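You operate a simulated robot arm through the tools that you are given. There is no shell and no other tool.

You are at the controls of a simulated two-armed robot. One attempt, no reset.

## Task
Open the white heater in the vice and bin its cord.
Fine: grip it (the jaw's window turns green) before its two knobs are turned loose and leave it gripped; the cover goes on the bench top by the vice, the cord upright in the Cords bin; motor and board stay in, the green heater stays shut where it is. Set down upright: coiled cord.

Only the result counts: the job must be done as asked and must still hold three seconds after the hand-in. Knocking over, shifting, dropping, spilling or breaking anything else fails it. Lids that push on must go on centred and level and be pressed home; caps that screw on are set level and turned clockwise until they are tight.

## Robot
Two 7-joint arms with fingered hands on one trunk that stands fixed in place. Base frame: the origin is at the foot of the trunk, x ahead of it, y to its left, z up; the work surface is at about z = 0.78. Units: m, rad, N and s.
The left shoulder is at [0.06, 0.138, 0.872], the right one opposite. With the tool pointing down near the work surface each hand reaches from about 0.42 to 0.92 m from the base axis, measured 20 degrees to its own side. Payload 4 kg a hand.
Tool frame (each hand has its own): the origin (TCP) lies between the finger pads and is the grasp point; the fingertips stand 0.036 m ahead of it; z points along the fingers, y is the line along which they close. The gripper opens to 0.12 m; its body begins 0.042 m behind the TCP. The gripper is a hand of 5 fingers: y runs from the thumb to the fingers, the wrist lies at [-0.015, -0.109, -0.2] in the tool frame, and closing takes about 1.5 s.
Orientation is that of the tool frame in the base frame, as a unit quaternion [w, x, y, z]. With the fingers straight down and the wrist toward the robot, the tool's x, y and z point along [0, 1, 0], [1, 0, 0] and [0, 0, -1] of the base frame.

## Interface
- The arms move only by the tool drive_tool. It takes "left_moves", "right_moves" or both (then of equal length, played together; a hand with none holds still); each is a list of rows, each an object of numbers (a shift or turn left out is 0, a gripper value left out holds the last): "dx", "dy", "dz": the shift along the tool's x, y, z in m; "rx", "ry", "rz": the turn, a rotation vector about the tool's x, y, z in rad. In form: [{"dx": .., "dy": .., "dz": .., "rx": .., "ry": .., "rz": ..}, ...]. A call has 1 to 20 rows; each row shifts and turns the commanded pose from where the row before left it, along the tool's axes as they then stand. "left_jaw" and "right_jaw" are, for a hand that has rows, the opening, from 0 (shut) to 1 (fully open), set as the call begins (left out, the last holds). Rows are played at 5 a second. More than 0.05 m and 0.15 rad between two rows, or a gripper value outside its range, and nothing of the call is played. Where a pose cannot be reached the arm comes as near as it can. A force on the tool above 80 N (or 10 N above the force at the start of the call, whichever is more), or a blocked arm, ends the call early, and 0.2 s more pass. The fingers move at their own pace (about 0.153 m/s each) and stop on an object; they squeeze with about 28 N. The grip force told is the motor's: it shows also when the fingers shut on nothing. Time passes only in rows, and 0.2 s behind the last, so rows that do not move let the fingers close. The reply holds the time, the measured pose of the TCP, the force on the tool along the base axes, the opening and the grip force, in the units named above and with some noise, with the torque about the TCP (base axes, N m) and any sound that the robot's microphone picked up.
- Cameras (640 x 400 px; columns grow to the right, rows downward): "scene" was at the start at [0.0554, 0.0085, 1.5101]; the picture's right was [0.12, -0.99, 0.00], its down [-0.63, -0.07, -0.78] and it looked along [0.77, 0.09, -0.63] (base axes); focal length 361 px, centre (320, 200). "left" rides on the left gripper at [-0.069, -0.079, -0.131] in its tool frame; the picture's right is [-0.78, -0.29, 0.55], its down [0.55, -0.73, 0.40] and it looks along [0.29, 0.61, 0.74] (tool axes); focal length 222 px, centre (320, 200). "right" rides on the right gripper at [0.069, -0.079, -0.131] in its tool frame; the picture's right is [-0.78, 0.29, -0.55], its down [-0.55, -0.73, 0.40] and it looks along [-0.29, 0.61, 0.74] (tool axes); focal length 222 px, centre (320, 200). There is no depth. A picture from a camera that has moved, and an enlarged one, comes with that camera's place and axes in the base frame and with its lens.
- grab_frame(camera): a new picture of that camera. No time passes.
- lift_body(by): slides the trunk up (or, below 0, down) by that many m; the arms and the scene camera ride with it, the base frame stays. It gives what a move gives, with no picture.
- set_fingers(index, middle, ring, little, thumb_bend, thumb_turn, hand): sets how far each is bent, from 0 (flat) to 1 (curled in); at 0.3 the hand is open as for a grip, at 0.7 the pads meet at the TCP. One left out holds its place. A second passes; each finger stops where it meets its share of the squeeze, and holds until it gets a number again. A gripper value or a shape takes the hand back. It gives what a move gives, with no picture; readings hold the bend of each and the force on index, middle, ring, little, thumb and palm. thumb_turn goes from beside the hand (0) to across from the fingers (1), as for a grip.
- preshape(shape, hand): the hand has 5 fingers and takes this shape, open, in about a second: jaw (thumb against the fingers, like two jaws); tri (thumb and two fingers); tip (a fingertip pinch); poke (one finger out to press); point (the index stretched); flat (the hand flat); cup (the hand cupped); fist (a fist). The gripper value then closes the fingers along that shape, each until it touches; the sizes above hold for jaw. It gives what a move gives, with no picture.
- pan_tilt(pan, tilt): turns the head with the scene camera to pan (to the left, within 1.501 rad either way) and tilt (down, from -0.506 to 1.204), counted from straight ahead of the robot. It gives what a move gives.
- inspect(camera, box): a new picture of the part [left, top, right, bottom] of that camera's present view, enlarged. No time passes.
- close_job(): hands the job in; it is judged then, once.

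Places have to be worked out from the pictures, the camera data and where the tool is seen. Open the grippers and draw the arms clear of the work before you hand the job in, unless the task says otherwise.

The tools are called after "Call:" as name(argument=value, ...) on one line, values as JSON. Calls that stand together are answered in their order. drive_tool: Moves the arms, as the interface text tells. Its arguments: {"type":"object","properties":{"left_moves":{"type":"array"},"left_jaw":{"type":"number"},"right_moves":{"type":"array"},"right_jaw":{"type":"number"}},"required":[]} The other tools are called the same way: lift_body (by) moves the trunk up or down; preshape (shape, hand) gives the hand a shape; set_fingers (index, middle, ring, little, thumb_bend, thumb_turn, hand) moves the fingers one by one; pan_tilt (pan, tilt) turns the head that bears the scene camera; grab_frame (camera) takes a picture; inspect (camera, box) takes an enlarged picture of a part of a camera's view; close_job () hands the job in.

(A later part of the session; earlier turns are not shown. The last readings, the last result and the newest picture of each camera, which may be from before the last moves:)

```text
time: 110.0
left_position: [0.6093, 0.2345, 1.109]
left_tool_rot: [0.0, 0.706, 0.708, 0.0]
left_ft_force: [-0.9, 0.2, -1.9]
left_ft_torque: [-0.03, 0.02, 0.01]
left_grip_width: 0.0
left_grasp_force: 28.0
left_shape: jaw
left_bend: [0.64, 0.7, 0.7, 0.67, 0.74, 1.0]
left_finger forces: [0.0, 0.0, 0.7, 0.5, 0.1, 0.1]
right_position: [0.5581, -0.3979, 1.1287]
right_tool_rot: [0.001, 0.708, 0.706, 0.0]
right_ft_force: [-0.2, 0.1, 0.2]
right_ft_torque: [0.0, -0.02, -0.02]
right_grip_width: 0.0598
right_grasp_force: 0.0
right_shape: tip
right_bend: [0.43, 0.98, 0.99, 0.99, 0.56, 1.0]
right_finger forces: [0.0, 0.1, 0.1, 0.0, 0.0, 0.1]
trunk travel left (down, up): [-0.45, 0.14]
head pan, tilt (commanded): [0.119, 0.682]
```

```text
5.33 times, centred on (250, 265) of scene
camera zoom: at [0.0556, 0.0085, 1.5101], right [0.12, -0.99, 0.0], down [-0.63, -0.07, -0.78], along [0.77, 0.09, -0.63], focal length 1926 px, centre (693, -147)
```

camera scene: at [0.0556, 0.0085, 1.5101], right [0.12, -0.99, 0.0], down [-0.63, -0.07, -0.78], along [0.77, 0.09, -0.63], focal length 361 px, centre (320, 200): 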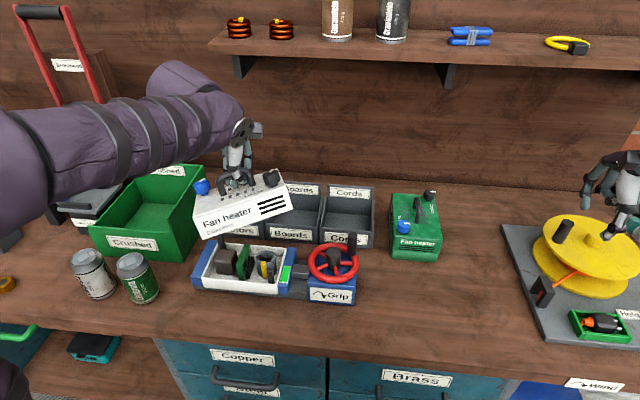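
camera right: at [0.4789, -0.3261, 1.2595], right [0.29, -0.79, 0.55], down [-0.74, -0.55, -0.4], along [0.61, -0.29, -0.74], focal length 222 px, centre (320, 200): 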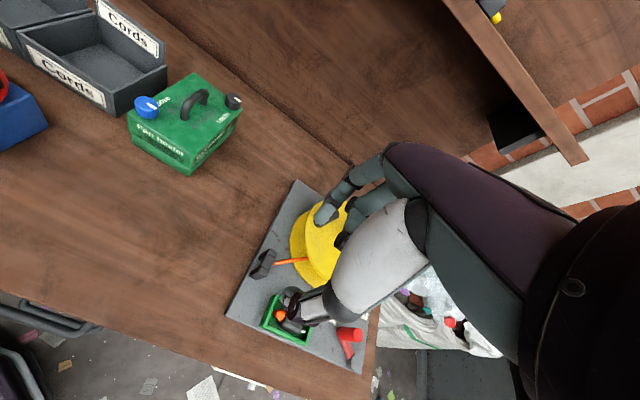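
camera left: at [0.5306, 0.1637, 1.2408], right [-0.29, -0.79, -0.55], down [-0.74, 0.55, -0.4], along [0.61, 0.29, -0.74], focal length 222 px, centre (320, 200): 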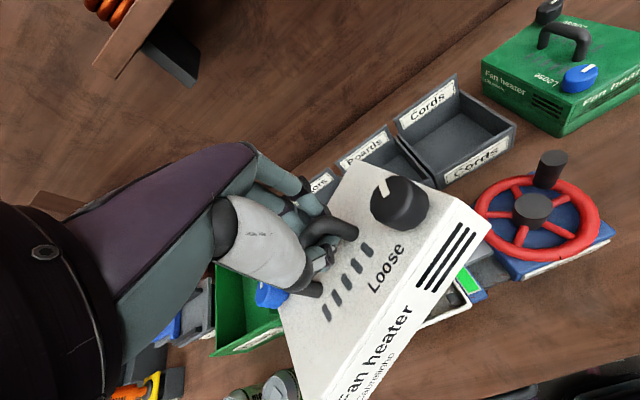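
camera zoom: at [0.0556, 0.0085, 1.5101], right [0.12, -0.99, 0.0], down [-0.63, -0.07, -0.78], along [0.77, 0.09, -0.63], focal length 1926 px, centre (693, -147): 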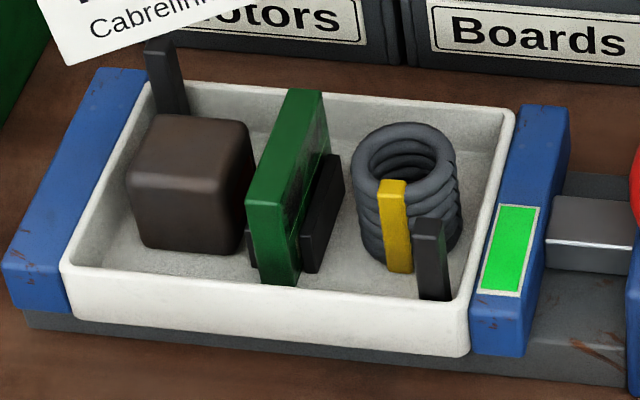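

The bar is enclosed by fingers and thumb, so I can carry the cover slowly. First a bit higher to clear the wheel's handle, then to the right over the free bench right of the vice.

Call:
drive_tool(left_moves=[{"dz": -0.01}, {"dz": -0.015}, {"dz": -0.015}, {"dz": -0.01}, {"dx": -0.008}, {"dx": -0.014}, {"dx": -0.02}, {"dx": -0.025}, {"dx": -0.025}, {"dx": -0.025}, {"dx": -0.025}, {"dx": -0.025}, {"dx": -0.02}, {"dx": -0.012}])

Call:
grab_frame(camera="scene")

Call:
grab_frame(camera="right")

```text
time: 113.0
left_position: [0.6094, 0.0339, 1.1612]
left_tool_rot: [0.0, 0.705, 0.709, 0.0]
left_ft_force: [-0.1, 0.0, -1.5]
left_ft_torque: [-0.01, -0.02, 0.02]
left_grip_width: 0.0
left_grasp_force: 27.6
left_shape: jaw
left_bend: [0.64, 0.7, 0.7, 0.67, 0.74, 1.0]
left_finger forces: [0.0, 0.0, 0.6, 0.6, 0.0, 0.1]
right_position: [0.5569, -0.3967, 1.1276]
right_tool_rot: [0.0, 0.708, 0.706, 0.0]
right_ft_force: [-0.4, -0.3, 0.3]
right_ft_torque: [-0.01, -0.02, 0.05]
right_grip_width: 0.0598
right_grasp_force: 0.0
right_shape: tip
right_bend: [0.43, 0.98, 0.99, 0.99, 0.56, 1.0]
right_finger forces: [0.0, 0.0, 0.0, 0.0, 0.1, 0.0]
trunk travel left (down, up): [-0.45, 0.14]
head pan, tilt (commanded): [0.119, 0.682]
```

```text
taken
camera scene: at [0.0556, 0.0081, 1.5101], right [0.12, -0.99, 0.0], down [-0.63, -0.07, -0.78], along [0.77, 0.09, -0.63], focal length 361 px, centre (320, 200)
```

scene: 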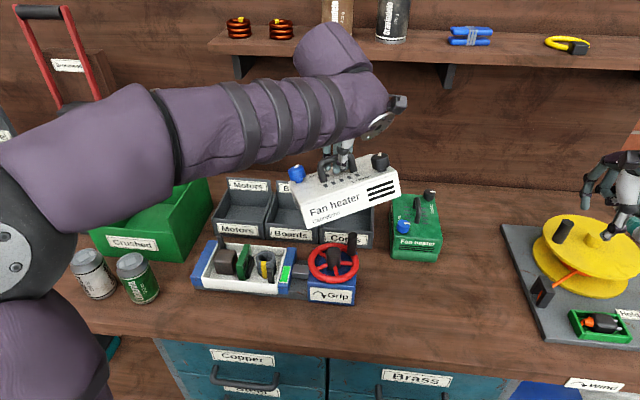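

```text
taken
camera right: at [0.4792, -0.3263, 1.2593], right [0.29, -0.79, 0.55], down [-0.74, -0.55, -0.4], along [0.61, -0.29, -0.74], focal length 222 px, centre (320, 200)
```

right: 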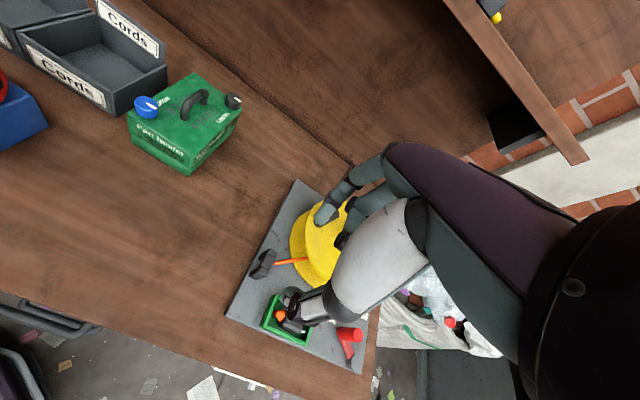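

The cover hangs steadily. I continue to the right and slightly toward the robot, ending over about [0.58, −0.15].

Call:
drive_tool(left_moves=[{"dx": -0.012}, {"dx": -0.02, "dy": -0.003}, {"dx": -0.025, "dy": -0.005}, {"dx": -0.025, "dy": -0.005}, {"dx": -0.025, "dy": -0.005}, {"dx": -0.025, "dy": -0.005}, {"dx": -0.025, "dy": -0.005}, {"dx": -0.02, "dy": -0.002}, {"dx": -0.015}, {"dx": -0.011}, {}, {}])

Call:
grab_frame(camera="scene")

Call:
grab_frame(camera="left")

Call:
inspect(camera="scene", box=[320, 120, 480, 260])

```text
time: 115.6
left_position: [0.5802, -0.1681, 1.1636]
left_tool_rot: [0.0, 0.705, 0.709, 0.001]
left_ft_force: [-0.4, -0.9, -1.2]
left_ft_torque: [-0.01, -0.03, 0.02]
left_grip_width: 0.0
left_grasp_force: 28.3
left_shape: jaw
left_bend: [0.64, 0.7, 0.7, 0.67, 0.74, 1.0]
left_finger forces: [0.0, 0.1, 0.5, 0.6, 0.1, 0.0]
right_position: [0.5583, -0.3974, 1.1275]
right_tool_rot: [0.0, 0.708, 0.706, 0.0]
right_ft_force: [-0.5, 0.2, 0.3]
right_ft_torque: [0.0, -0.03, 0.03]
right_grip_width: 0.0599
right_grasp_force: 0.0
right_shape: tip
right_bend: [0.43, 0.98, 0.99, 0.99, 0.56, 1.0]
right_finger forces: [0.1, 0.0, 0.0, 0.1, 0.1, 0.1]
trunk travel left (down, up): [-0.45, 0.14]
head pan, tilt (commanded): [0.119, 0.682]
```

```text
taken
camera scene: at [0.0556, 0.0082, 1.5101], right [0.12, -0.99, 0.0], down [-0.63, -0.07, -0.78], along [0.77, 0.09, -0.63], focal length 361 px, centre (320, 200)
```

scene: 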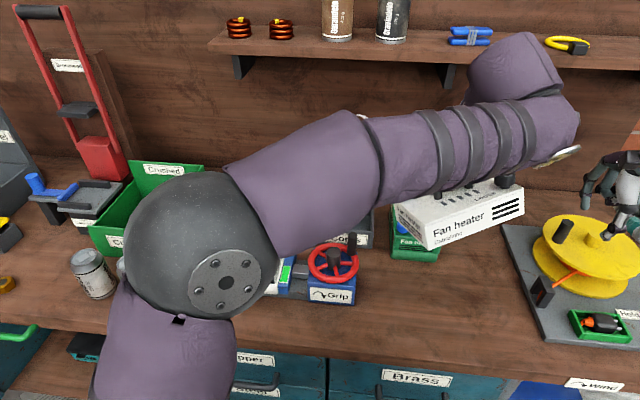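

```text
taken
camera left: at [0.5015, -0.2386, 1.2941], right [-0.29, -0.79, -0.55], down [-0.74, 0.55, -0.4], along [0.61, 0.29, -0.74], focal length 222 px, centre (320, 200)
```

left: 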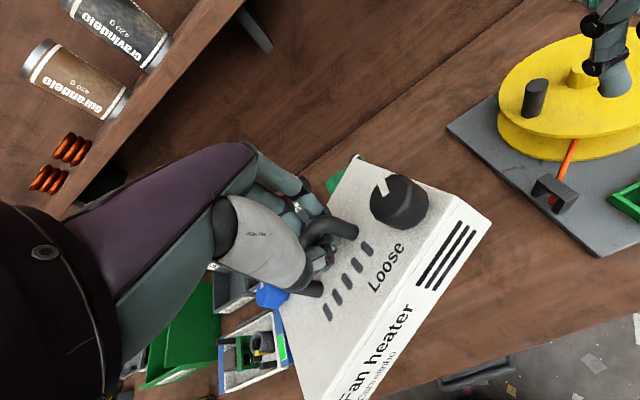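

```text
2.86 times, centred on (400, 190) of scene
camera zoom: at [0.0556, 0.0082, 1.5101], right [0.12, -0.99, 0.0], down [-0.63, -0.07, -0.78], along [0.77, 0.09, -0.63], focal length 1032 px, centre (91, 229)
```

zoom: 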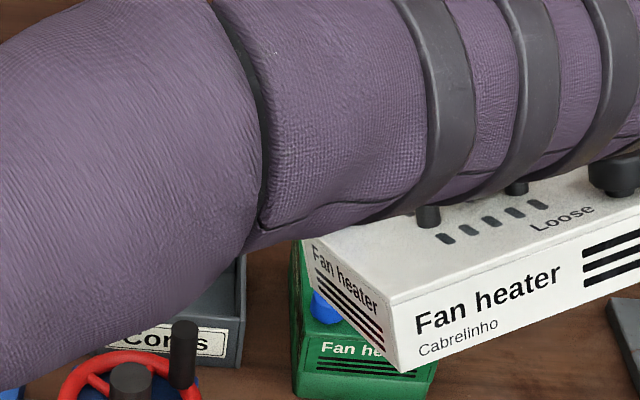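

The cover is over the free bench. I lower it gently, first to about 0.96.

Call:
drive_tool(left_moves=[{"dz": 0.012}, {"dz": 0.02}, {"dz": 0.025}, {"dz": 0.025}, {"dz": 0.025}, {"dz": 0.025}, {"dz": 0.025}, {"dz": 0.02}, {"dz": 0.013}, {"dz": 0.01}, {}])

Call:
grab_frame(camera="scene")

Call:
grab_frame(camera="right")

Call:
grab_frame(camera="left")

```text
time: 118.0
left_position: [0.5805, -0.1678, 0.9639]
left_tool_rot: [0.0, 0.706, 0.709, 0.0]
left_ft_force: [0.4, 0.2, -2.3]
left_ft_torque: [0.0, -0.04, 0.01]
left_grip_width: 0.0
left_grasp_force: 28.0
left_shape: jaw
left_bend: [0.64, 0.7, 0.7, 0.67, 0.74, 1.0]
left_finger forces: [0.0, 0.1, 0.7, 0.3, 0.1, 0.1]
right_position: [0.5576, -0.3956, 1.1281]
right_tool_rot: [0.0, 0.708, 0.706, -0.001]
right_ft_force: [0.1, 0.3, 1.1]
right_ft_torque: [0.0, 0.02, 0.0]
right_grip_width: 0.0599
right_grasp_force: 0.0
right_shape: tip
right_bend: [0.43, 0.98, 0.99, 0.99, 0.56, 1.0]
right_finger forces: [0.1, 0.0, 0.0, 0.0, 0.1, 0.0]
trunk travel left (down, up): [-0.45, 0.14]
head pan, tilt (commanded): [0.119, 0.682]
```

```text
taken
camera scene: at [0.0555, 0.0083, 1.5101], right [0.12, -0.99, 0.0], down [-0.63, -0.07, -0.78], along [0.77, 0.09, -0.63], focal length 361 px, centre (320, 200)
```

scene: 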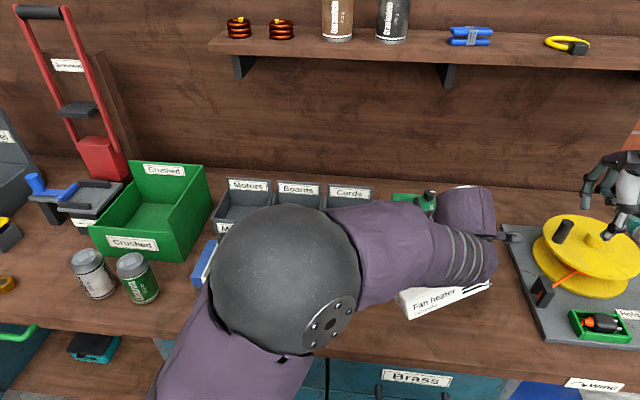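

```text
taken
camera right: at [0.4791, -0.3262, 1.2593], right [0.29, -0.79, 0.55], down [-0.74, -0.55, -0.4], along [0.61, -0.29, -0.74], focal length 222 px, centre (320, 200)
```

right: 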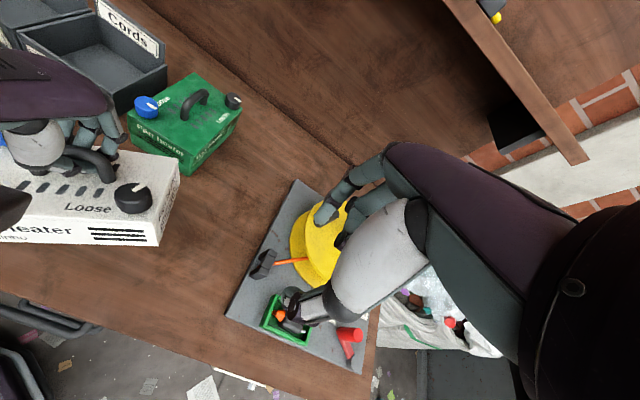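

```text
taken
camera left: at [0.5016, -0.2386, 1.0942], right [-0.29, -0.79, -0.55], down [-0.74, 0.55, -0.4], along [0.61, 0.29, -0.74], focal length 222 px, centre (320, 200)
```

left: 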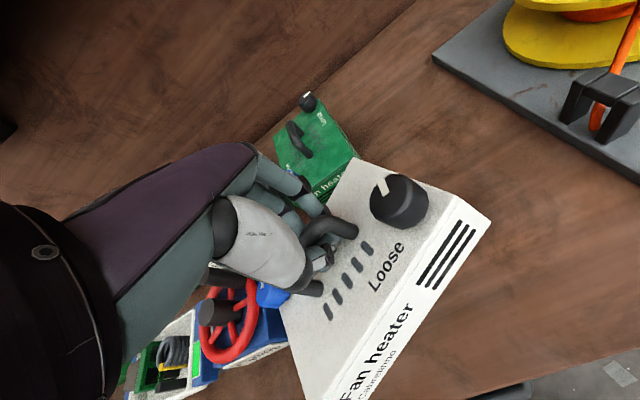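

Nothing is in the way below. I shift 2 cm toward the robot for clearance from the green heater and lower in small steps until the bench carries the cover.

Call:
drive_tool(left_moves=[{"dy": -0.01}, {"dy": -0.01}, {"dz": 0.01}, {"dz": 0.01}, {"dz": 0.008}, {"dz": 0.006}, {"dz": 0.006}])

Call:
grab_frame(camera="right")

Call:
grab_frame(camera="left")

Call:
inspect(camera="scene", box=[340, 200, 540, 340])

```text
time: 119.6
left_position: [0.5609, -0.1675, 0.9231]
left_tool_rot: [0.0, 0.705, 0.709, 0.0]
left_ft_force: [0.2, 0.2, -1.8]
left_ft_torque: [0.01, 0.01, -0.02]
left_grip_width: 0.0001
left_grasp_force: 27.9
left_shape: jaw
left_bend: [0.64, 0.7, 0.7, 0.67, 0.74, 1.0]
left_finger forces: [0.0, 0.1, 0.7, 0.4, 0.0, 0.1]
right_position: [0.5578, -0.397, 1.1283]
right_tool_rot: [0.0, 0.708, 0.706, 0.0]
right_ft_force: [0.0, -0.3, 0.0]
right_ft_torque: [-0.02, 0.0, 0.02]
right_grip_width: 0.0596
right_grasp_force: 0.1
right_shape: tip
right_bend: [0.43, 0.98, 0.99, 0.99, 0.56, 1.0]
right_finger forces: [0.0, 0.1, 0.0, 0.0, 0.1, 0.1]
trunk travel left (down, up): [-0.45, 0.14]
head pan, tilt (commanded): [0.119, 0.682]
```

```text
taken
camera right: at [0.4792, -0.3263, 1.2593], right [0.29, -0.79, 0.55], down [-0.74, -0.55, -0.4], along [0.61, -0.29, -0.74], focal length 222 px, centre (320, 200)
```

right: 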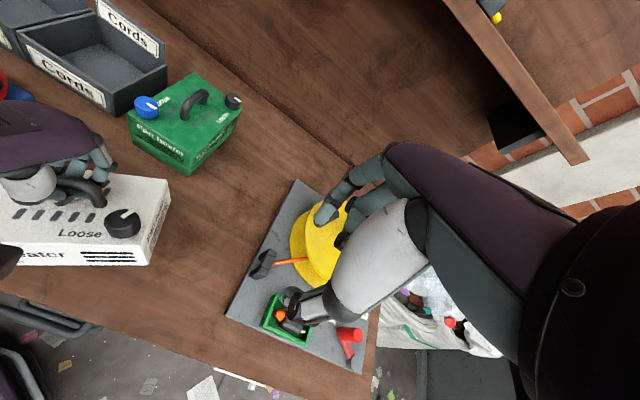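

```text
taken
camera left: at [0.4819, -0.2385, 1.0541], right [-0.29, -0.79, -0.55], down [-0.74, 0.55, -0.4], along [0.61, 0.29, -0.74], focal length 222 px, centre (320, 200)
```

left: 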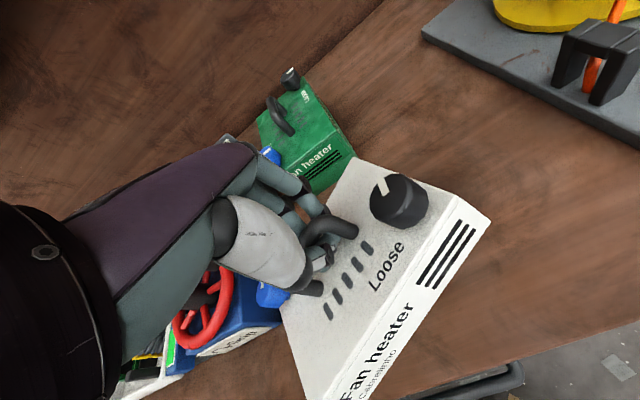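

```text
2.86 times, centred on (440, 270) of scene
camera zoom: at [0.0556, 0.0082, 1.5101], right [0.12, -0.99, 0.0], down [-0.63, -0.07, -0.78], along [0.77, 0.09, -0.63], focal length 1032 px, centre (-23, 0)
```

zoom: 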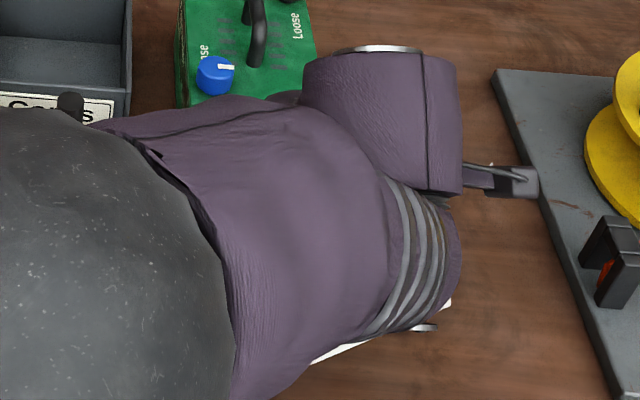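

Still hanging freely at 0.923. I lower further in 5–6 mm steps.

Call:
drive_tool(left_moves=[{"dz": 0.006}, {"dz": 0.006}, {"dz": 0.005}])

Call:
drive_tool(left_moves=[{"dz": 0.005}, {"dz": 0.005}])

Call:
inspect(camera="right", box=[0, 80, 260, 300])

Call:
inspect(camera="left", box=[220, 130, 520, 400])

```text
time: 120.4
left_position: [0.5617, -0.169, 0.9058]
left_tool_rot: [0.0, 0.705, 0.709, 0.001]
left_ft_force: [-0.4, -0.4, -2.4]
left_ft_torque: [0.01, -0.01, -0.02]
left_grip_width: 0.0001
left_grasp_force: 27.7
left_shape: jaw
left_bend: [0.64, 0.7, 0.7, 0.67, 0.74, 1.0]
left_finger forces: [0.0, 0.0, 0.7, 0.5, 0.2, 0.0]
right_position: [0.5582, -0.3973, 1.128]
right_tool_rot: [0.0, 0.709, 0.705, 0.0]
right_ft_force: [0.4, 1.4, 0.4]
right_ft_torque: [0.01, 0.0, 0.02]
right_grip_width: 0.0599
right_grasp_force: 0.0
right_shape: tip
right_bend: [0.43, 0.98, 0.99, 0.99, 0.56, 1.0]
right_finger forces: [0.1, 0.0, 0.0, 0.0, 0.1, 0.1]
trunk travel left (down, up): [-0.45, 0.14]
head pan, tilt (commanded): [0.119, 0.682]
```

```text
time: 121.0
left_position: [0.563, -0.1703, 0.8962]
left_tool_rot: [0.0, 0.705, 0.71, 0.001]
left_ft_force: [-0.8, 0.2, -0.6]
left_ft_torque: [0.02, 0.02, -0.01]
left_grip_width: 0.0
left_grasp_force: 27.7
left_shape: jaw
left_bend: [0.64, 0.7, 0.7, 0.67, 0.74, 1.0]
left_finger forces: [0.0, 0.0, 0.1, 0.6, 0.0, 0.1]
right_position: [0.5588, -0.3969, 1.1269]
right_tool_rot: [0.0, 0.709, 0.705, 0.001]
right_ft_force: [0.3, -0.5, -0.9]
right_ft_torque: [0.02, 0.01, 0.01]
right_grip_width: 0.0599
right_grasp_force: 0.0
right_shape: tip
right_bend: [0.43, 0.98, 0.99, 0.99, 0.56, 1.0]
right_finger forces: [0.1, 0.0, 0.1, 0.1, 0.0, 0.1]
trunk travel left (down, up): [-0.45, 0.14]
head pan, tilt (commanded): [0.119, 0.682]
```

```text
1.82 times, centred on (130, 190) of right
camera zoom: at [0.4791, -0.3264, 1.2593], right [0.29, -0.79, 0.55], down [-0.74, -0.55, -0.4], along [0.61, -0.29, -0.74], focal length 404 px, centre (666, 218)
```

zoom: 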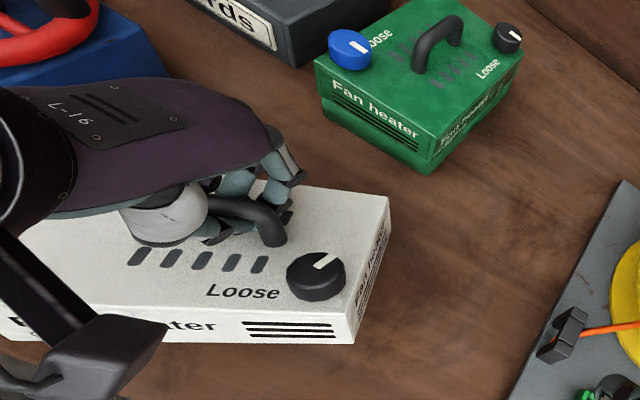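

```text
1.48 times, centred on (370, 265) of left
camera zoom: at [0.4826, -0.2406, 1.0265], right [-0.29, -0.79, -0.55], down [-0.74, 0.55, -0.4], along [0.61, 0.29, -0.74], focal length 329 px, centre (246, 104)
```

zoom: 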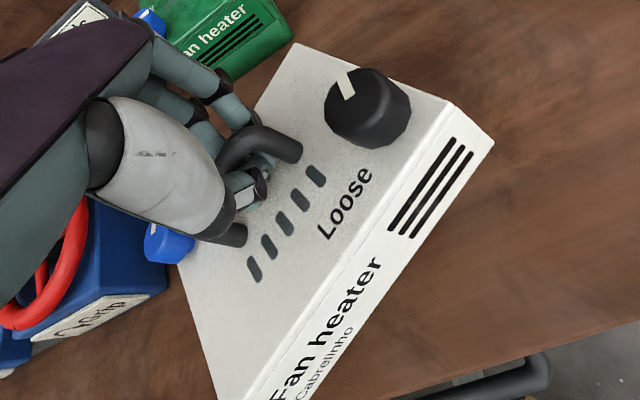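

The load on the hand dropped to about zero: an edge touches the bench. I keep lowering a little so the cover settles flat.

Call:
drive_tool(left_moves=[{"dz": 0.004}, {"dz": 0.004}, {"dz": 0.003}])

Call:
inspect(camera="right", box=[0, 80, 260, 300])

Call:
inspect(camera="left", box=[220, 130, 520, 400])

```text
time: 121.8
left_position: [0.5623, -0.1673, 0.8843]
left_tool_rot: [-0.001, 0.706, 0.708, 0.001]
left_ft_force: [0.3, -0.9, -1.3]
left_ft_torque: [0.05, 0.01, -0.01]
left_grip_width: 0.0
left_grasp_force: 28.2
left_shape: jaw
left_bend: [0.64, 0.7, 0.7, 0.67, 0.74, 1.0]
left_finger forces: [0.0, 0.1, 0.2, 0.5, 0.1, 0.0]
right_position: [0.5587, -0.3973, 1.1285]
right_tool_rot: [0.0, 0.708, 0.706, 0.0]
right_ft_force: [0.3, -0.5, 0.0]
right_ft_torque: [0.03, 0.01, 0.01]
right_grip_width: 0.0598
right_grasp_force: 0.0
right_shape: tip
right_bend: [0.43, 0.98, 0.99, 0.99, 0.56, 1.0]
right_finger forces: [0.0, 0.1, 0.0, 0.0, 0.0, 0.1]
trunk travel left (down, up): [-0.45, 0.14]
head pan, tilt (commanded): [0.119, 0.682]
```

```text
1.82 times, centred on (130, 190) of right
camera zoom: at [0.4791, -0.3263, 1.2593], right [0.29, -0.79, 0.55], down [-0.74, -0.55, -0.4], along [0.61, -0.29, -0.74], focal length 404 px, centre (666, 218)
```

zoom: 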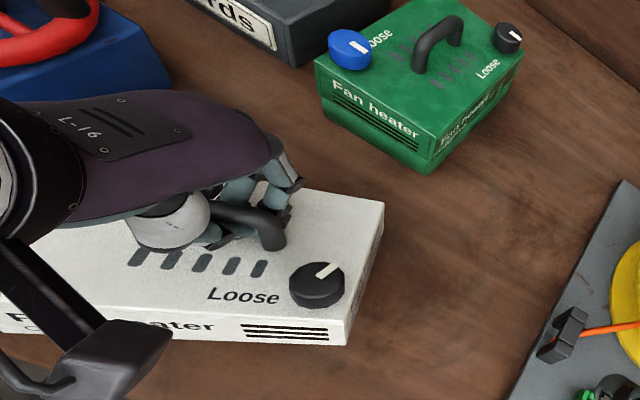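

```text
1.48 times, centred on (370, 265) of left
camera zoom: at [0.4823, -0.2389, 1.0146], right [-0.29, -0.79, -0.55], down [-0.74, 0.55, -0.4], along [0.61, 0.29, -0.74], focal length 329 px, centre (246, 104)
```

zoom: 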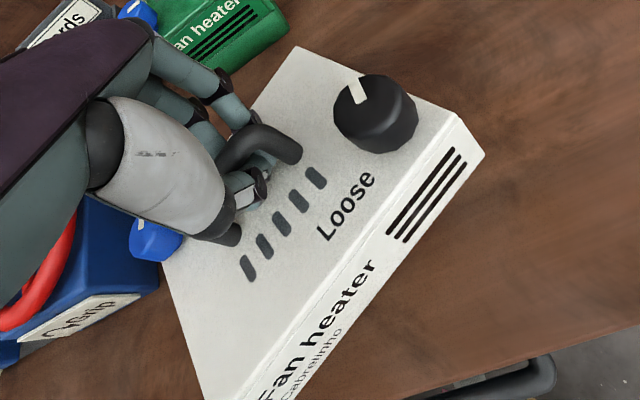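

It is leveling as it goes down. I continue in small steps until the reading turns to an upward push.

Call:
drive_tool(left_moves=[{"dz": 0.004}, {"dz": 0.003}])

Call:
drive_tool(left_moves=[{"dz": 0.003}, {"dz": 0.003}])

Call:
inspect(camera="right", box=[0, 80, 260, 300])

Call:
inspect(camera="left", box=[220, 130, 520, 400])

```text
time: 122.4
left_position: [0.5621, -0.1682, 0.8776]
left_tool_rot: [0.001, 0.706, 0.709, 0.0]
left_ft_force: [-0.3, -0.7, -1.1]
left_ft_torque: [0.01, -0.03, 0.0]
left_grip_width: 0.0
left_grasp_force: 27.8
left_shape: jaw
left_bend: [0.64, 0.7, 0.7, 0.67, 0.74, 1.0]
left_finger forces: [0.1, 0.0, 0.3, 0.3, 0.1, 0.0]
right_position: [0.5582, -0.3969, 1.1272]
right_tool_rot: [0.0, 0.708, 0.706, 0.0]
right_ft_force: [-0.8, -0.5, 0.2]
right_ft_torque: [0.0, 0.02, 0.0]
right_grip_width: 0.0597
right_grasp_force: 0.1
right_shape: tip
right_bend: [0.43, 0.98, 0.99, 0.99, 0.56, 1.0]
right_finger forces: [0.0, 0.0, 0.0, 0.0, 0.0, 0.1]
trunk travel left (down, up): [-0.45, 0.14]
head pan, tilt (commanded): [0.119, 0.682]
```

```text
time: 123.0
left_position: [0.5612, -0.1693, 0.8714]
left_tool_rot: [0.0, 0.706, 0.708, 0.0]
left_ft_force: [-1.1, -0.5, 1.2]
left_ft_torque: [0.0, -0.07, 0.02]
left_grip_width: 0.0003
left_grasp_force: 27.9
left_shape: jaw
left_bend: [0.64, 0.7, 0.7, 0.67, 0.74, 1.0]
left_finger forces: [0.0, 0.0, 0.8, 0.2, 0.1, 0.0]
right_position: [0.5588, -0.3963, 1.1285]
right_tool_rot: [-0.001, 0.708, 0.706, 0.0]
right_ft_force: [0.4, 0.1, -0.1]
right_ft_torque: [0.01, -0.01, -0.03]
right_grip_width: 0.0596
right_grasp_force: 0.1
right_shape: tip
right_bend: [0.43, 0.98, 0.99, 0.99, 0.56, 1.0]
right_finger forces: [0.1, 0.0, 0.0, 0.0, 0.0, 0.0]
trunk travel left (down, up): [-0.45, 0.14]
head pan, tilt (commanded): [0.119, 0.682]
```

```text
1.82 times, centred on (130, 190) of right
camera zoom: at [0.4789, -0.3263, 1.2594], right [0.29, -0.79, 0.55], down [-0.74, -0.55, -0.4], along [0.61, -0.29, -0.74], focal length 404 px, centre (666, 218)
```

zoom: 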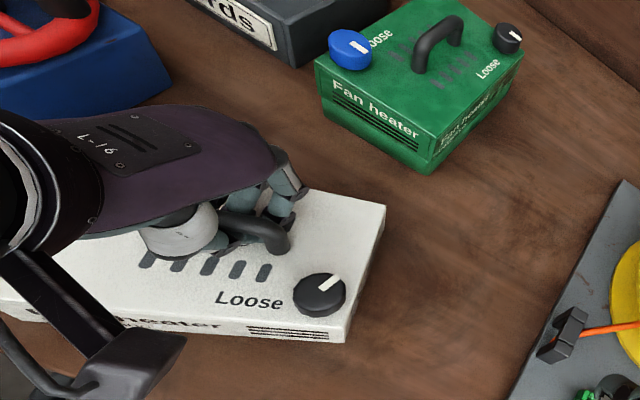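

```text
1.48 times, centred on (370, 265) of left
camera zoom: at [0.4823, -0.2398, 1.0018], right [-0.29, -0.79, -0.55], down [-0.74, 0.55, -0.4], along [0.61, 0.29, -0.74], focal length 329 px, centre (246, 104)
```

zoom: 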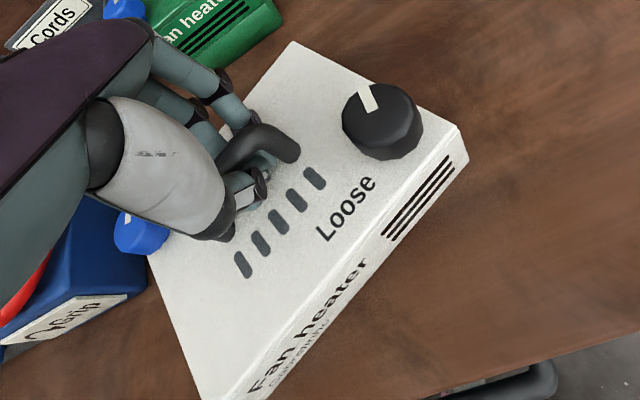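

The cover is only about 4 cm high, so it is nearly flat now. I lower the last few millimetres.

Call:
drive_tool(left_moves=[{"dz": 0.003}, {"dz": 0.002}, {}])

Call:
inspect(camera="right", box=[0, 80, 260, 300])

Call:
inspect(camera="left", box=[220, 130, 520, 400])

```text
time: 123.8
left_position: [0.5621, -0.168, 0.867]
left_tool_rot: [0.001, 0.706, 0.708, 0.0]
left_ft_force: [-1.2, -1.1, 9.4]
left_ft_torque: [-0.04, -0.21, 0.02]
left_grip_width: 0.0
left_grasp_force: 28.5
left_shape: jaw
left_bend: [0.64, 0.7, 0.7, 0.67, 0.74, 1.0]
left_finger forces: [0.0, 0.2, 1.0, 0.3, 0.9, 0.1]
right_position: [0.5579, -0.3981, 1.1296]
right_tool_rot: [0.0, 0.708, 0.706, 0.0]
right_ft_force: [-0.2, 0.7, -0.1]
right_ft_torque: [0.03, 0.01, -0.01]
right_grip_width: 0.0595
right_grasp_force: 0.0
right_shape: tip
right_bend: [0.43, 0.98, 0.99, 0.99, 0.56, 1.0]
right_finger forces: [0.0, 0.0, 0.1, 0.0, 0.0, 0.1]
trunk travel left (down, up): [-0.45, 0.14]
head pan, tilt (commanded): [0.119, 0.682]
```

```text
1.82 times, centred on (130, 190) of right
camera zoom: at [0.4783, -0.3262, 1.2598], right [0.29, -0.79, 0.55], down [-0.74, -0.55, -0.4], along [0.61, -0.29, -0.74], focal length 404 px, centre (666, 218)
```

zoom: 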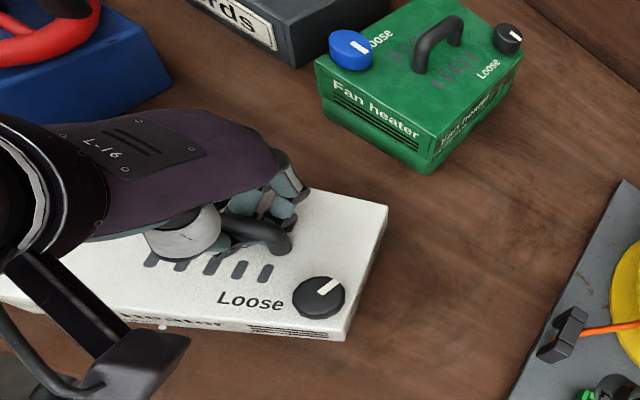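

```text
1.48 times, centred on (370, 265) of left
camera zoom: at [0.4822, -0.2396, 0.9979], right [-0.29, -0.79, -0.55], down [-0.74, 0.55, -0.4], along [0.61, 0.29, -0.74], focal length 329 px, centre (246, 104)
```

zoom: 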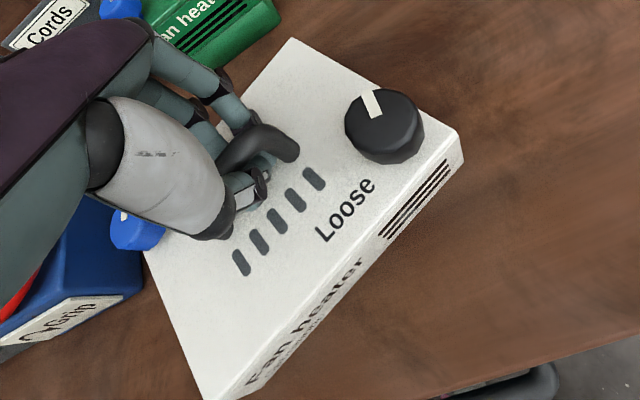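

The cover is firmly down (9 N push). I ease up 4 mm, then open the hand to half so fingers and thumb come out from under the bar.

Call:
drive_tool(left_moves=[{"dz": -0.002}, {"dz": -0.002}, {}])

Call:
drive_tool(left_moves=[{}, {}, {}, {}, {}], left_jaw=0.5)

Call:
inspect(camera="right", box=[0, 80, 260, 300])

Call:
inspect(camera="left", box=[220, 130, 520, 400])

```text
time: 124.6
left_position: [0.5611, -0.1684, 0.8686]
left_tool_rot: [0.0, 0.705, 0.709, 0.001]
left_ft_force: [1.0, -0.5, -1.2]
left_ft_torque: [0.06, -0.03, -0.03]
left_grip_width: 0.0
left_grasp_force: 27.4
left_shape: jaw
left_bend: [0.64, 0.7, 0.7, 0.67, 0.74, 1.0]
left_finger forces: [0.0, 0.0, 1.3, 0.6, 0.0, 0.0]
right_position: [0.5572, -0.3972, 1.1279]
right_tool_rot: [0.0, 0.708, 0.706, 0.0]
right_ft_force: [-0.3, -0.1, 0.3]
right_ft_torque: [0.03, 0.0, -0.02]
right_grip_width: 0.0596
right_grasp_force: 0.0
right_shape: tip
right_bend: [0.43, 0.98, 0.99, 0.99, 0.56, 1.0]
right_finger forces: [0.1, 0.0, 0.0, 0.0, 0.1, 0.0]
trunk travel left (down, up): [-0.45, 0.14]
head pan, tilt (commanded): [0.119, 0.682]
```

```text
time: 125.8
left_position: [0.5605, -0.1683, 0.8692]
left_tool_rot: [0.0, 0.705, 0.71, -0.001]
left_ft_force: [-0.1, -1.3, -0.2]
left_ft_torque: [0.0, 0.05, 0.03]
left_grip_width: 0.0597
left_grasp_force: 0.0
left_shape: jaw
left_bend: [0.42, 0.46, 0.44, 0.69, 0.56, 1.0]
left_finger forces: [0.0, 0.0, 0.0, 0.0, 0.1, 0.0]
right_position: [0.5581, -0.3965, 1.1276]
right_tool_rot: [0.001, 0.708, 0.706, -0.001]
right_ft_force: [-1.1, 0.3, -0.3]
right_ft_torque: [0.0, 0.03, 0.01]
right_grip_width: 0.0599
right_grasp_force: 0.1
right_shape: tip
right_bend: [0.43, 0.98, 0.99, 0.99, 0.56, 1.0]
right_finger forces: [0.0, 0.0, 0.0, 0.0, 0.1, 0.1]
trunk travel left (down, up): [-0.45, 0.14]
head pan, tilt (commanded): [0.119, 0.682]
```

```text
1.82 times, centred on (130, 190) of right
camera zoom: at [0.479, -0.3262, 1.2594], right [0.29, -0.79, 0.55], down [-0.74, -0.55, -0.4], along [0.61, -0.29, -0.74], focal length 404 px, centre (666, 218)
```

zoom: 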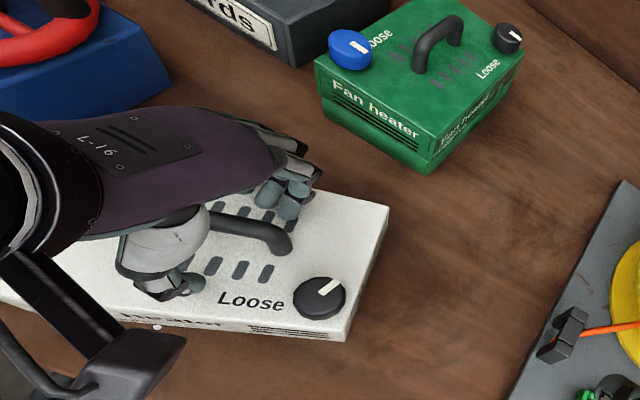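

```text
1.48 times, centred on (370, 265) of left
camera zoom: at [0.482, -0.2396, 1.0007], right [-0.29, -0.79, -0.55], down [-0.74, 0.55, -0.4], along [0.61, 0.29, -0.74], focal length 329 px, centre (246, 104)
```

zoom: 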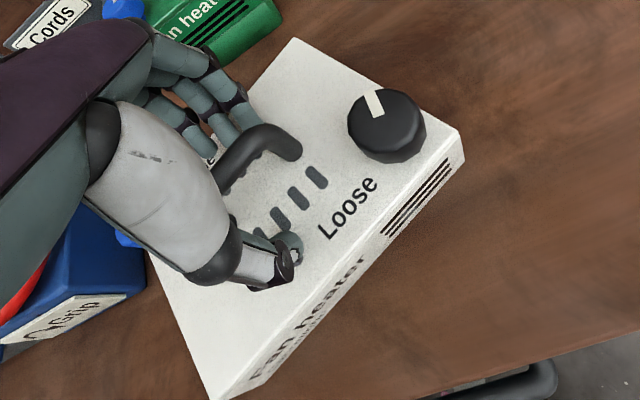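

The cover rests flat and the hand is open around the bar. The little finger is still curled, so I open fully before rising straight up.

Call:
drive_tool(left_moves=[{}, {}, {}, {}], left_jaw=1.0)

Call:
inspect(camera="right", box=[0, 80, 260, 300])

Call:
drive_tool(left_moves=[{"dz": -0.01}, {"dz": -0.01}, {"dz": -0.02}, {"dz": -0.03}])

Call:
inspect(camera="right", box=[0, 80, 260, 300])

```text
time: 126.8
left_position: [0.5601, -0.1688, 0.8708]
left_tool_rot: [0.001, 0.705, 0.709, 0.001]
left_ft_force: [0.8, -0.1, -1.1]
left_ft_torque: [-0.03, 0.01, -0.03]
left_grip_width: 0.1197
left_grasp_force: 0.1
left_shape: jaw
left_bend: [0.3, 0.3, 0.3, 0.3, 0.3, 0.97]
left_finger forces: [0.1, 0.0, 0.1, 0.1, 0.0, 0.0]
right_position: [0.5582, -0.3963, 1.1271]
right_tool_rot: [0.0, 0.708, 0.706, 0.0]
right_ft_force: [0.7, 1.0, -0.6]
right_ft_torque: [0.01, -0.02, 0.02]
right_grip_width: 0.0596
right_grasp_force: 0.1
right_shape: tip
right_bend: [0.43, 0.98, 0.99, 0.99, 0.56, 1.0]
right_finger forces: [0.0, 0.0, 0.0, 0.0, 0.1, 0.1]
trunk travel left (down, up): [-0.45, 0.14]
head pan, tilt (commanded): [0.119, 0.682]
```

```text
1.82 times, centred on (130, 190) of right
camera zoom: at [0.4791, -0.3262, 1.2594], right [0.29, -0.79, 0.55], down [-0.74, -0.55, -0.4], along [0.61, -0.29, -0.74], focal length 404 px, centre (666, 218)
```

zoom: 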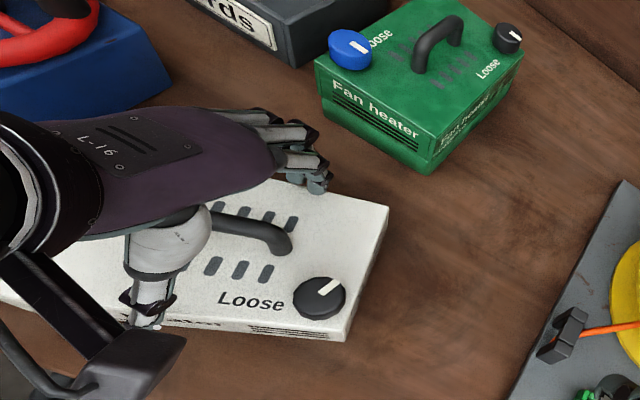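

```text
time: 127.8
left_position: [0.5622, -0.1685, 0.9416]
left_tool_rot: [0.0, 0.705, 0.709, 0.0]
left_ft_force: [0.0, -0.2, 0.2]
left_ft_torque: [-0.03, 0.01, 0.01]
left_grip_width: 0.1196
left_grasp_force: 0.0
left_shape: jaw
left_bend: [0.3, 0.3, 0.3, 0.3, 0.3, 0.97]
left_finger forces: [0.1, 0.0, 0.0, 0.0, 0.0, 0.0]
right_position: [0.5577, -0.3976, 1.1279]
right_tool_rot: [0.0, 0.709, 0.706, 0.0]
right_ft_force: [0.0, -0.7, -0.3]
right_ft_torque: [0.02, 0.02, 0.01]
right_grip_width: 0.0598
right_grasp_force: 0.0
right_shape: tip
right_bend: [0.43, 0.98, 0.99, 0.99, 0.56, 1.0]
right_finger forces: [0.1, 0.0, 0.0, 0.0, 0.0, 0.0]
trunk travel left (down, up): [-0.45, 0.14]
head pan, tilt (commanded): [0.119, 0.682]
```

```text
1.82 times, centred on (130, 190) of right
camera zoom: at [0.4788, -0.326, 1.2595], right [0.29, -0.79, 0.55], down [-0.74, -0.55, -0.4], along [0.61, -0.29, -0.74], focal length 404 px, centre (666, 218)
```

zoom: 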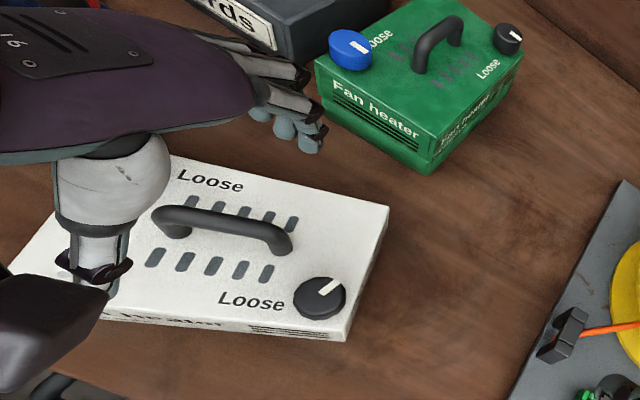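

The cover stands flat on the bench beside the vice. Now I raise the left hand and bring it back to the left, so its camera can look into the opened heater.

Call:
drive_tool(left_moves=[{"dz": -0.045}, {"dz": -0.045}, {"dz": -0.045}, {"dz": -0.045}, {"dz": -0.03}, {"dx": 0.045, "dy": -0.01}, {"dx": 0.045, "dy": -0.01}, {"dx": 0.045, "dy": -0.01}, {"dx": 0.045, "dy": -0.01}, {"dx": 0.045, "dy": -0.01}, {"dx": 0.045, "dy": -0.01}, {"dx": 0.045, "dy": -0.01}, {"dx": 0.045}, {"dx": 0.045}, {}])

Call:
grab_frame(camera="left")

Call:
grab_frame(camera="scene")

```text
time: 131.0
left_position: [0.4898, 0.2339, 1.1526]
left_tool_rot: [0.001, 0.706, 0.708, 0.0]
left_ft_force: [0.6, -0.5, 0.1]
left_ft_torque: [0.0, 0.01, -0.01]
left_grip_width: 0.1195
left_grasp_force: 0.0
left_shape: jaw
left_bend: [0.3, 0.3, 0.3, 0.3, 0.3, 0.97]
left_finger forces: [0.0, 0.0, 0.0, 0.0, 0.0, 0.0]
right_position: [0.5593, -0.3972, 1.1279]
right_tool_rot: [0.0, 0.708, 0.706, 0.0]
right_ft_force: [-0.9, 0.0, -0.5]
right_ft_torque: [-0.04, 0.0, 0.03]
right_grip_width: 0.0596
right_grasp_force: 0.0
right_shape: tip
right_bend: [0.43, 0.98, 0.99, 0.99, 0.56, 1.0]
right_finger forces: [0.1, 0.0, 0.1, 0.1, 0.1, 0.0]
trunk travel left (down, up): [-0.45, 0.14]
head pan, tilt (commanded): [0.119, 0.682]
```

```text
taken
camera left: at [0.4099, 0.163, 1.2834], right [-0.29, -0.79, -0.55], down [-0.74, 0.55, -0.4], along [0.61, 0.29, -0.74], focal length 222 px, centre (320, 200)
```

left: 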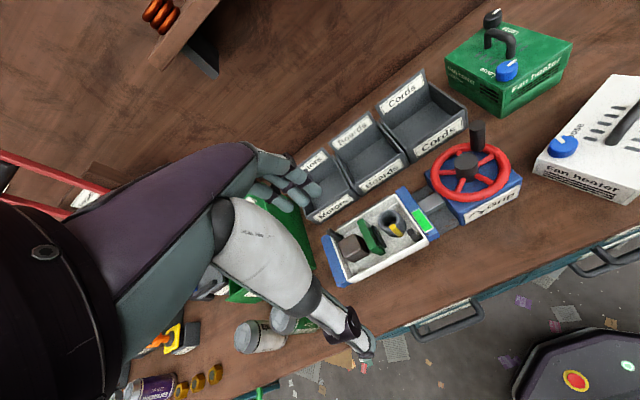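

```text
taken
camera scene: at [0.0554, 0.0082, 1.5101], right [0.12, -0.99, 0.0], down [-0.63, -0.07, -0.78], along [0.77, 0.09, -0.63], focal length 361 px, centre (320, 200)
```

scene: 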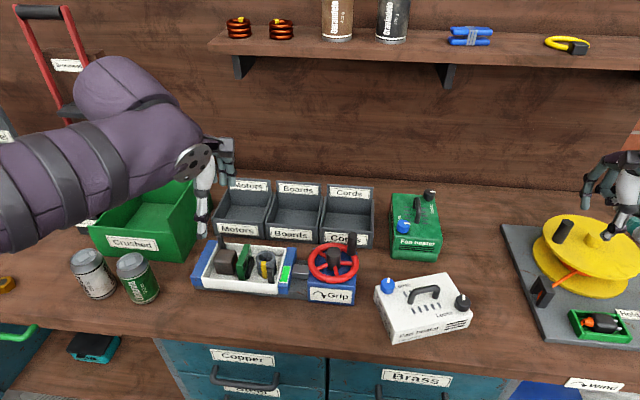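

Everything looks in order: cover flat beside the vice. I zoom into the opened heater from both cameras to locate the cord coil.

Call:
inspect(camera="scene", box=[190, 225, 310, 300])

Call:
inspect(camera="left", box=[310, 175, 450, 290])

Call:
inspect(camera="scene", box=[300, 175, 390, 255])

Call:
inspect(camera="left", box=[360, 60, 480, 180])

```text
5.33 times, centred on (250, 262) of scene
camera zoom: at [0.0554, 0.0082, 1.5101], right [0.12, -0.99, 0.0], down [-0.63, -0.07, -0.78], along [0.77, 0.09, -0.63], focal length 1926 px, centre (693, -133)
```

zoom: 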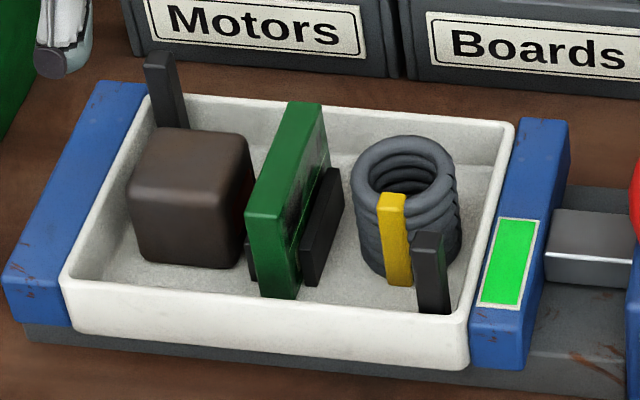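

```text
3.48 times, centred on (380, 232) of left
camera zoom: at [0.4099, 0.163, 1.2834], right [-0.29, -0.79, -0.55], down [-0.74, 0.55, -0.4], along [0.61, 0.29, -0.74], focal length 773 px, centre (111, 87)
```

zoom: 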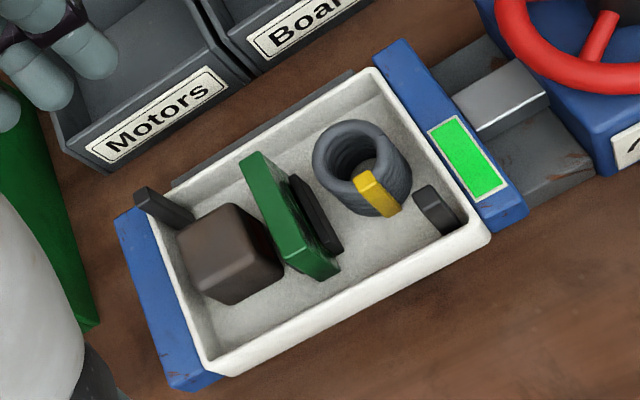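

```text
5.00 times, centred on (345, 215) of scene
camera zoom: at [0.0554, 0.0082, 1.5101], right [0.12, -0.99, 0.0], down [-0.63, -0.07, -0.78], along [0.77, 0.09, -0.63], focal length 1805 px, centre (195, 125)
```

zoom: 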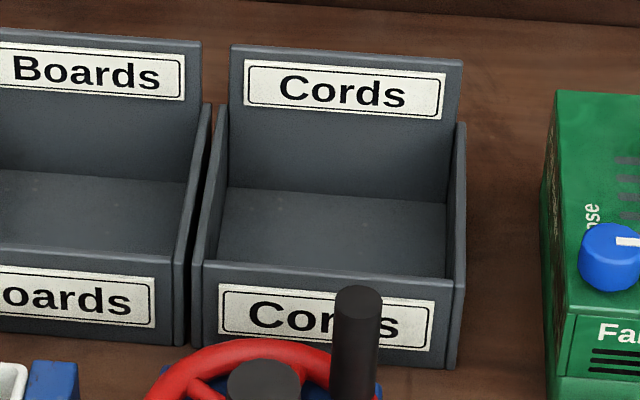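

```text
3.33 times, centred on (420, 120) of left
camera zoom: at [0.4099, 0.163, 1.2834], right [-0.29, -0.79, -0.55], down [-0.74, 0.55, -0.4], along [0.61, 0.29, -0.74], focal length 740 px, centre (-13, 467)
```

zoom: 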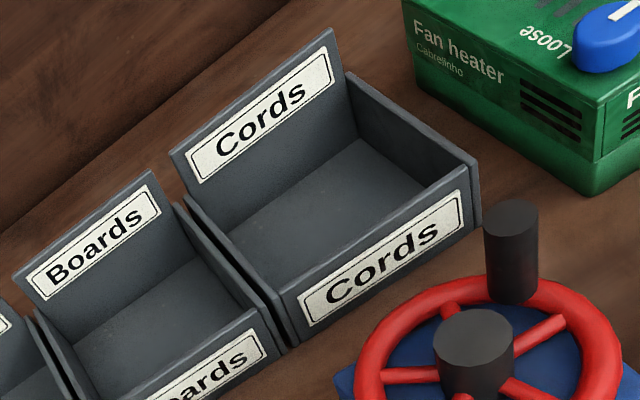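

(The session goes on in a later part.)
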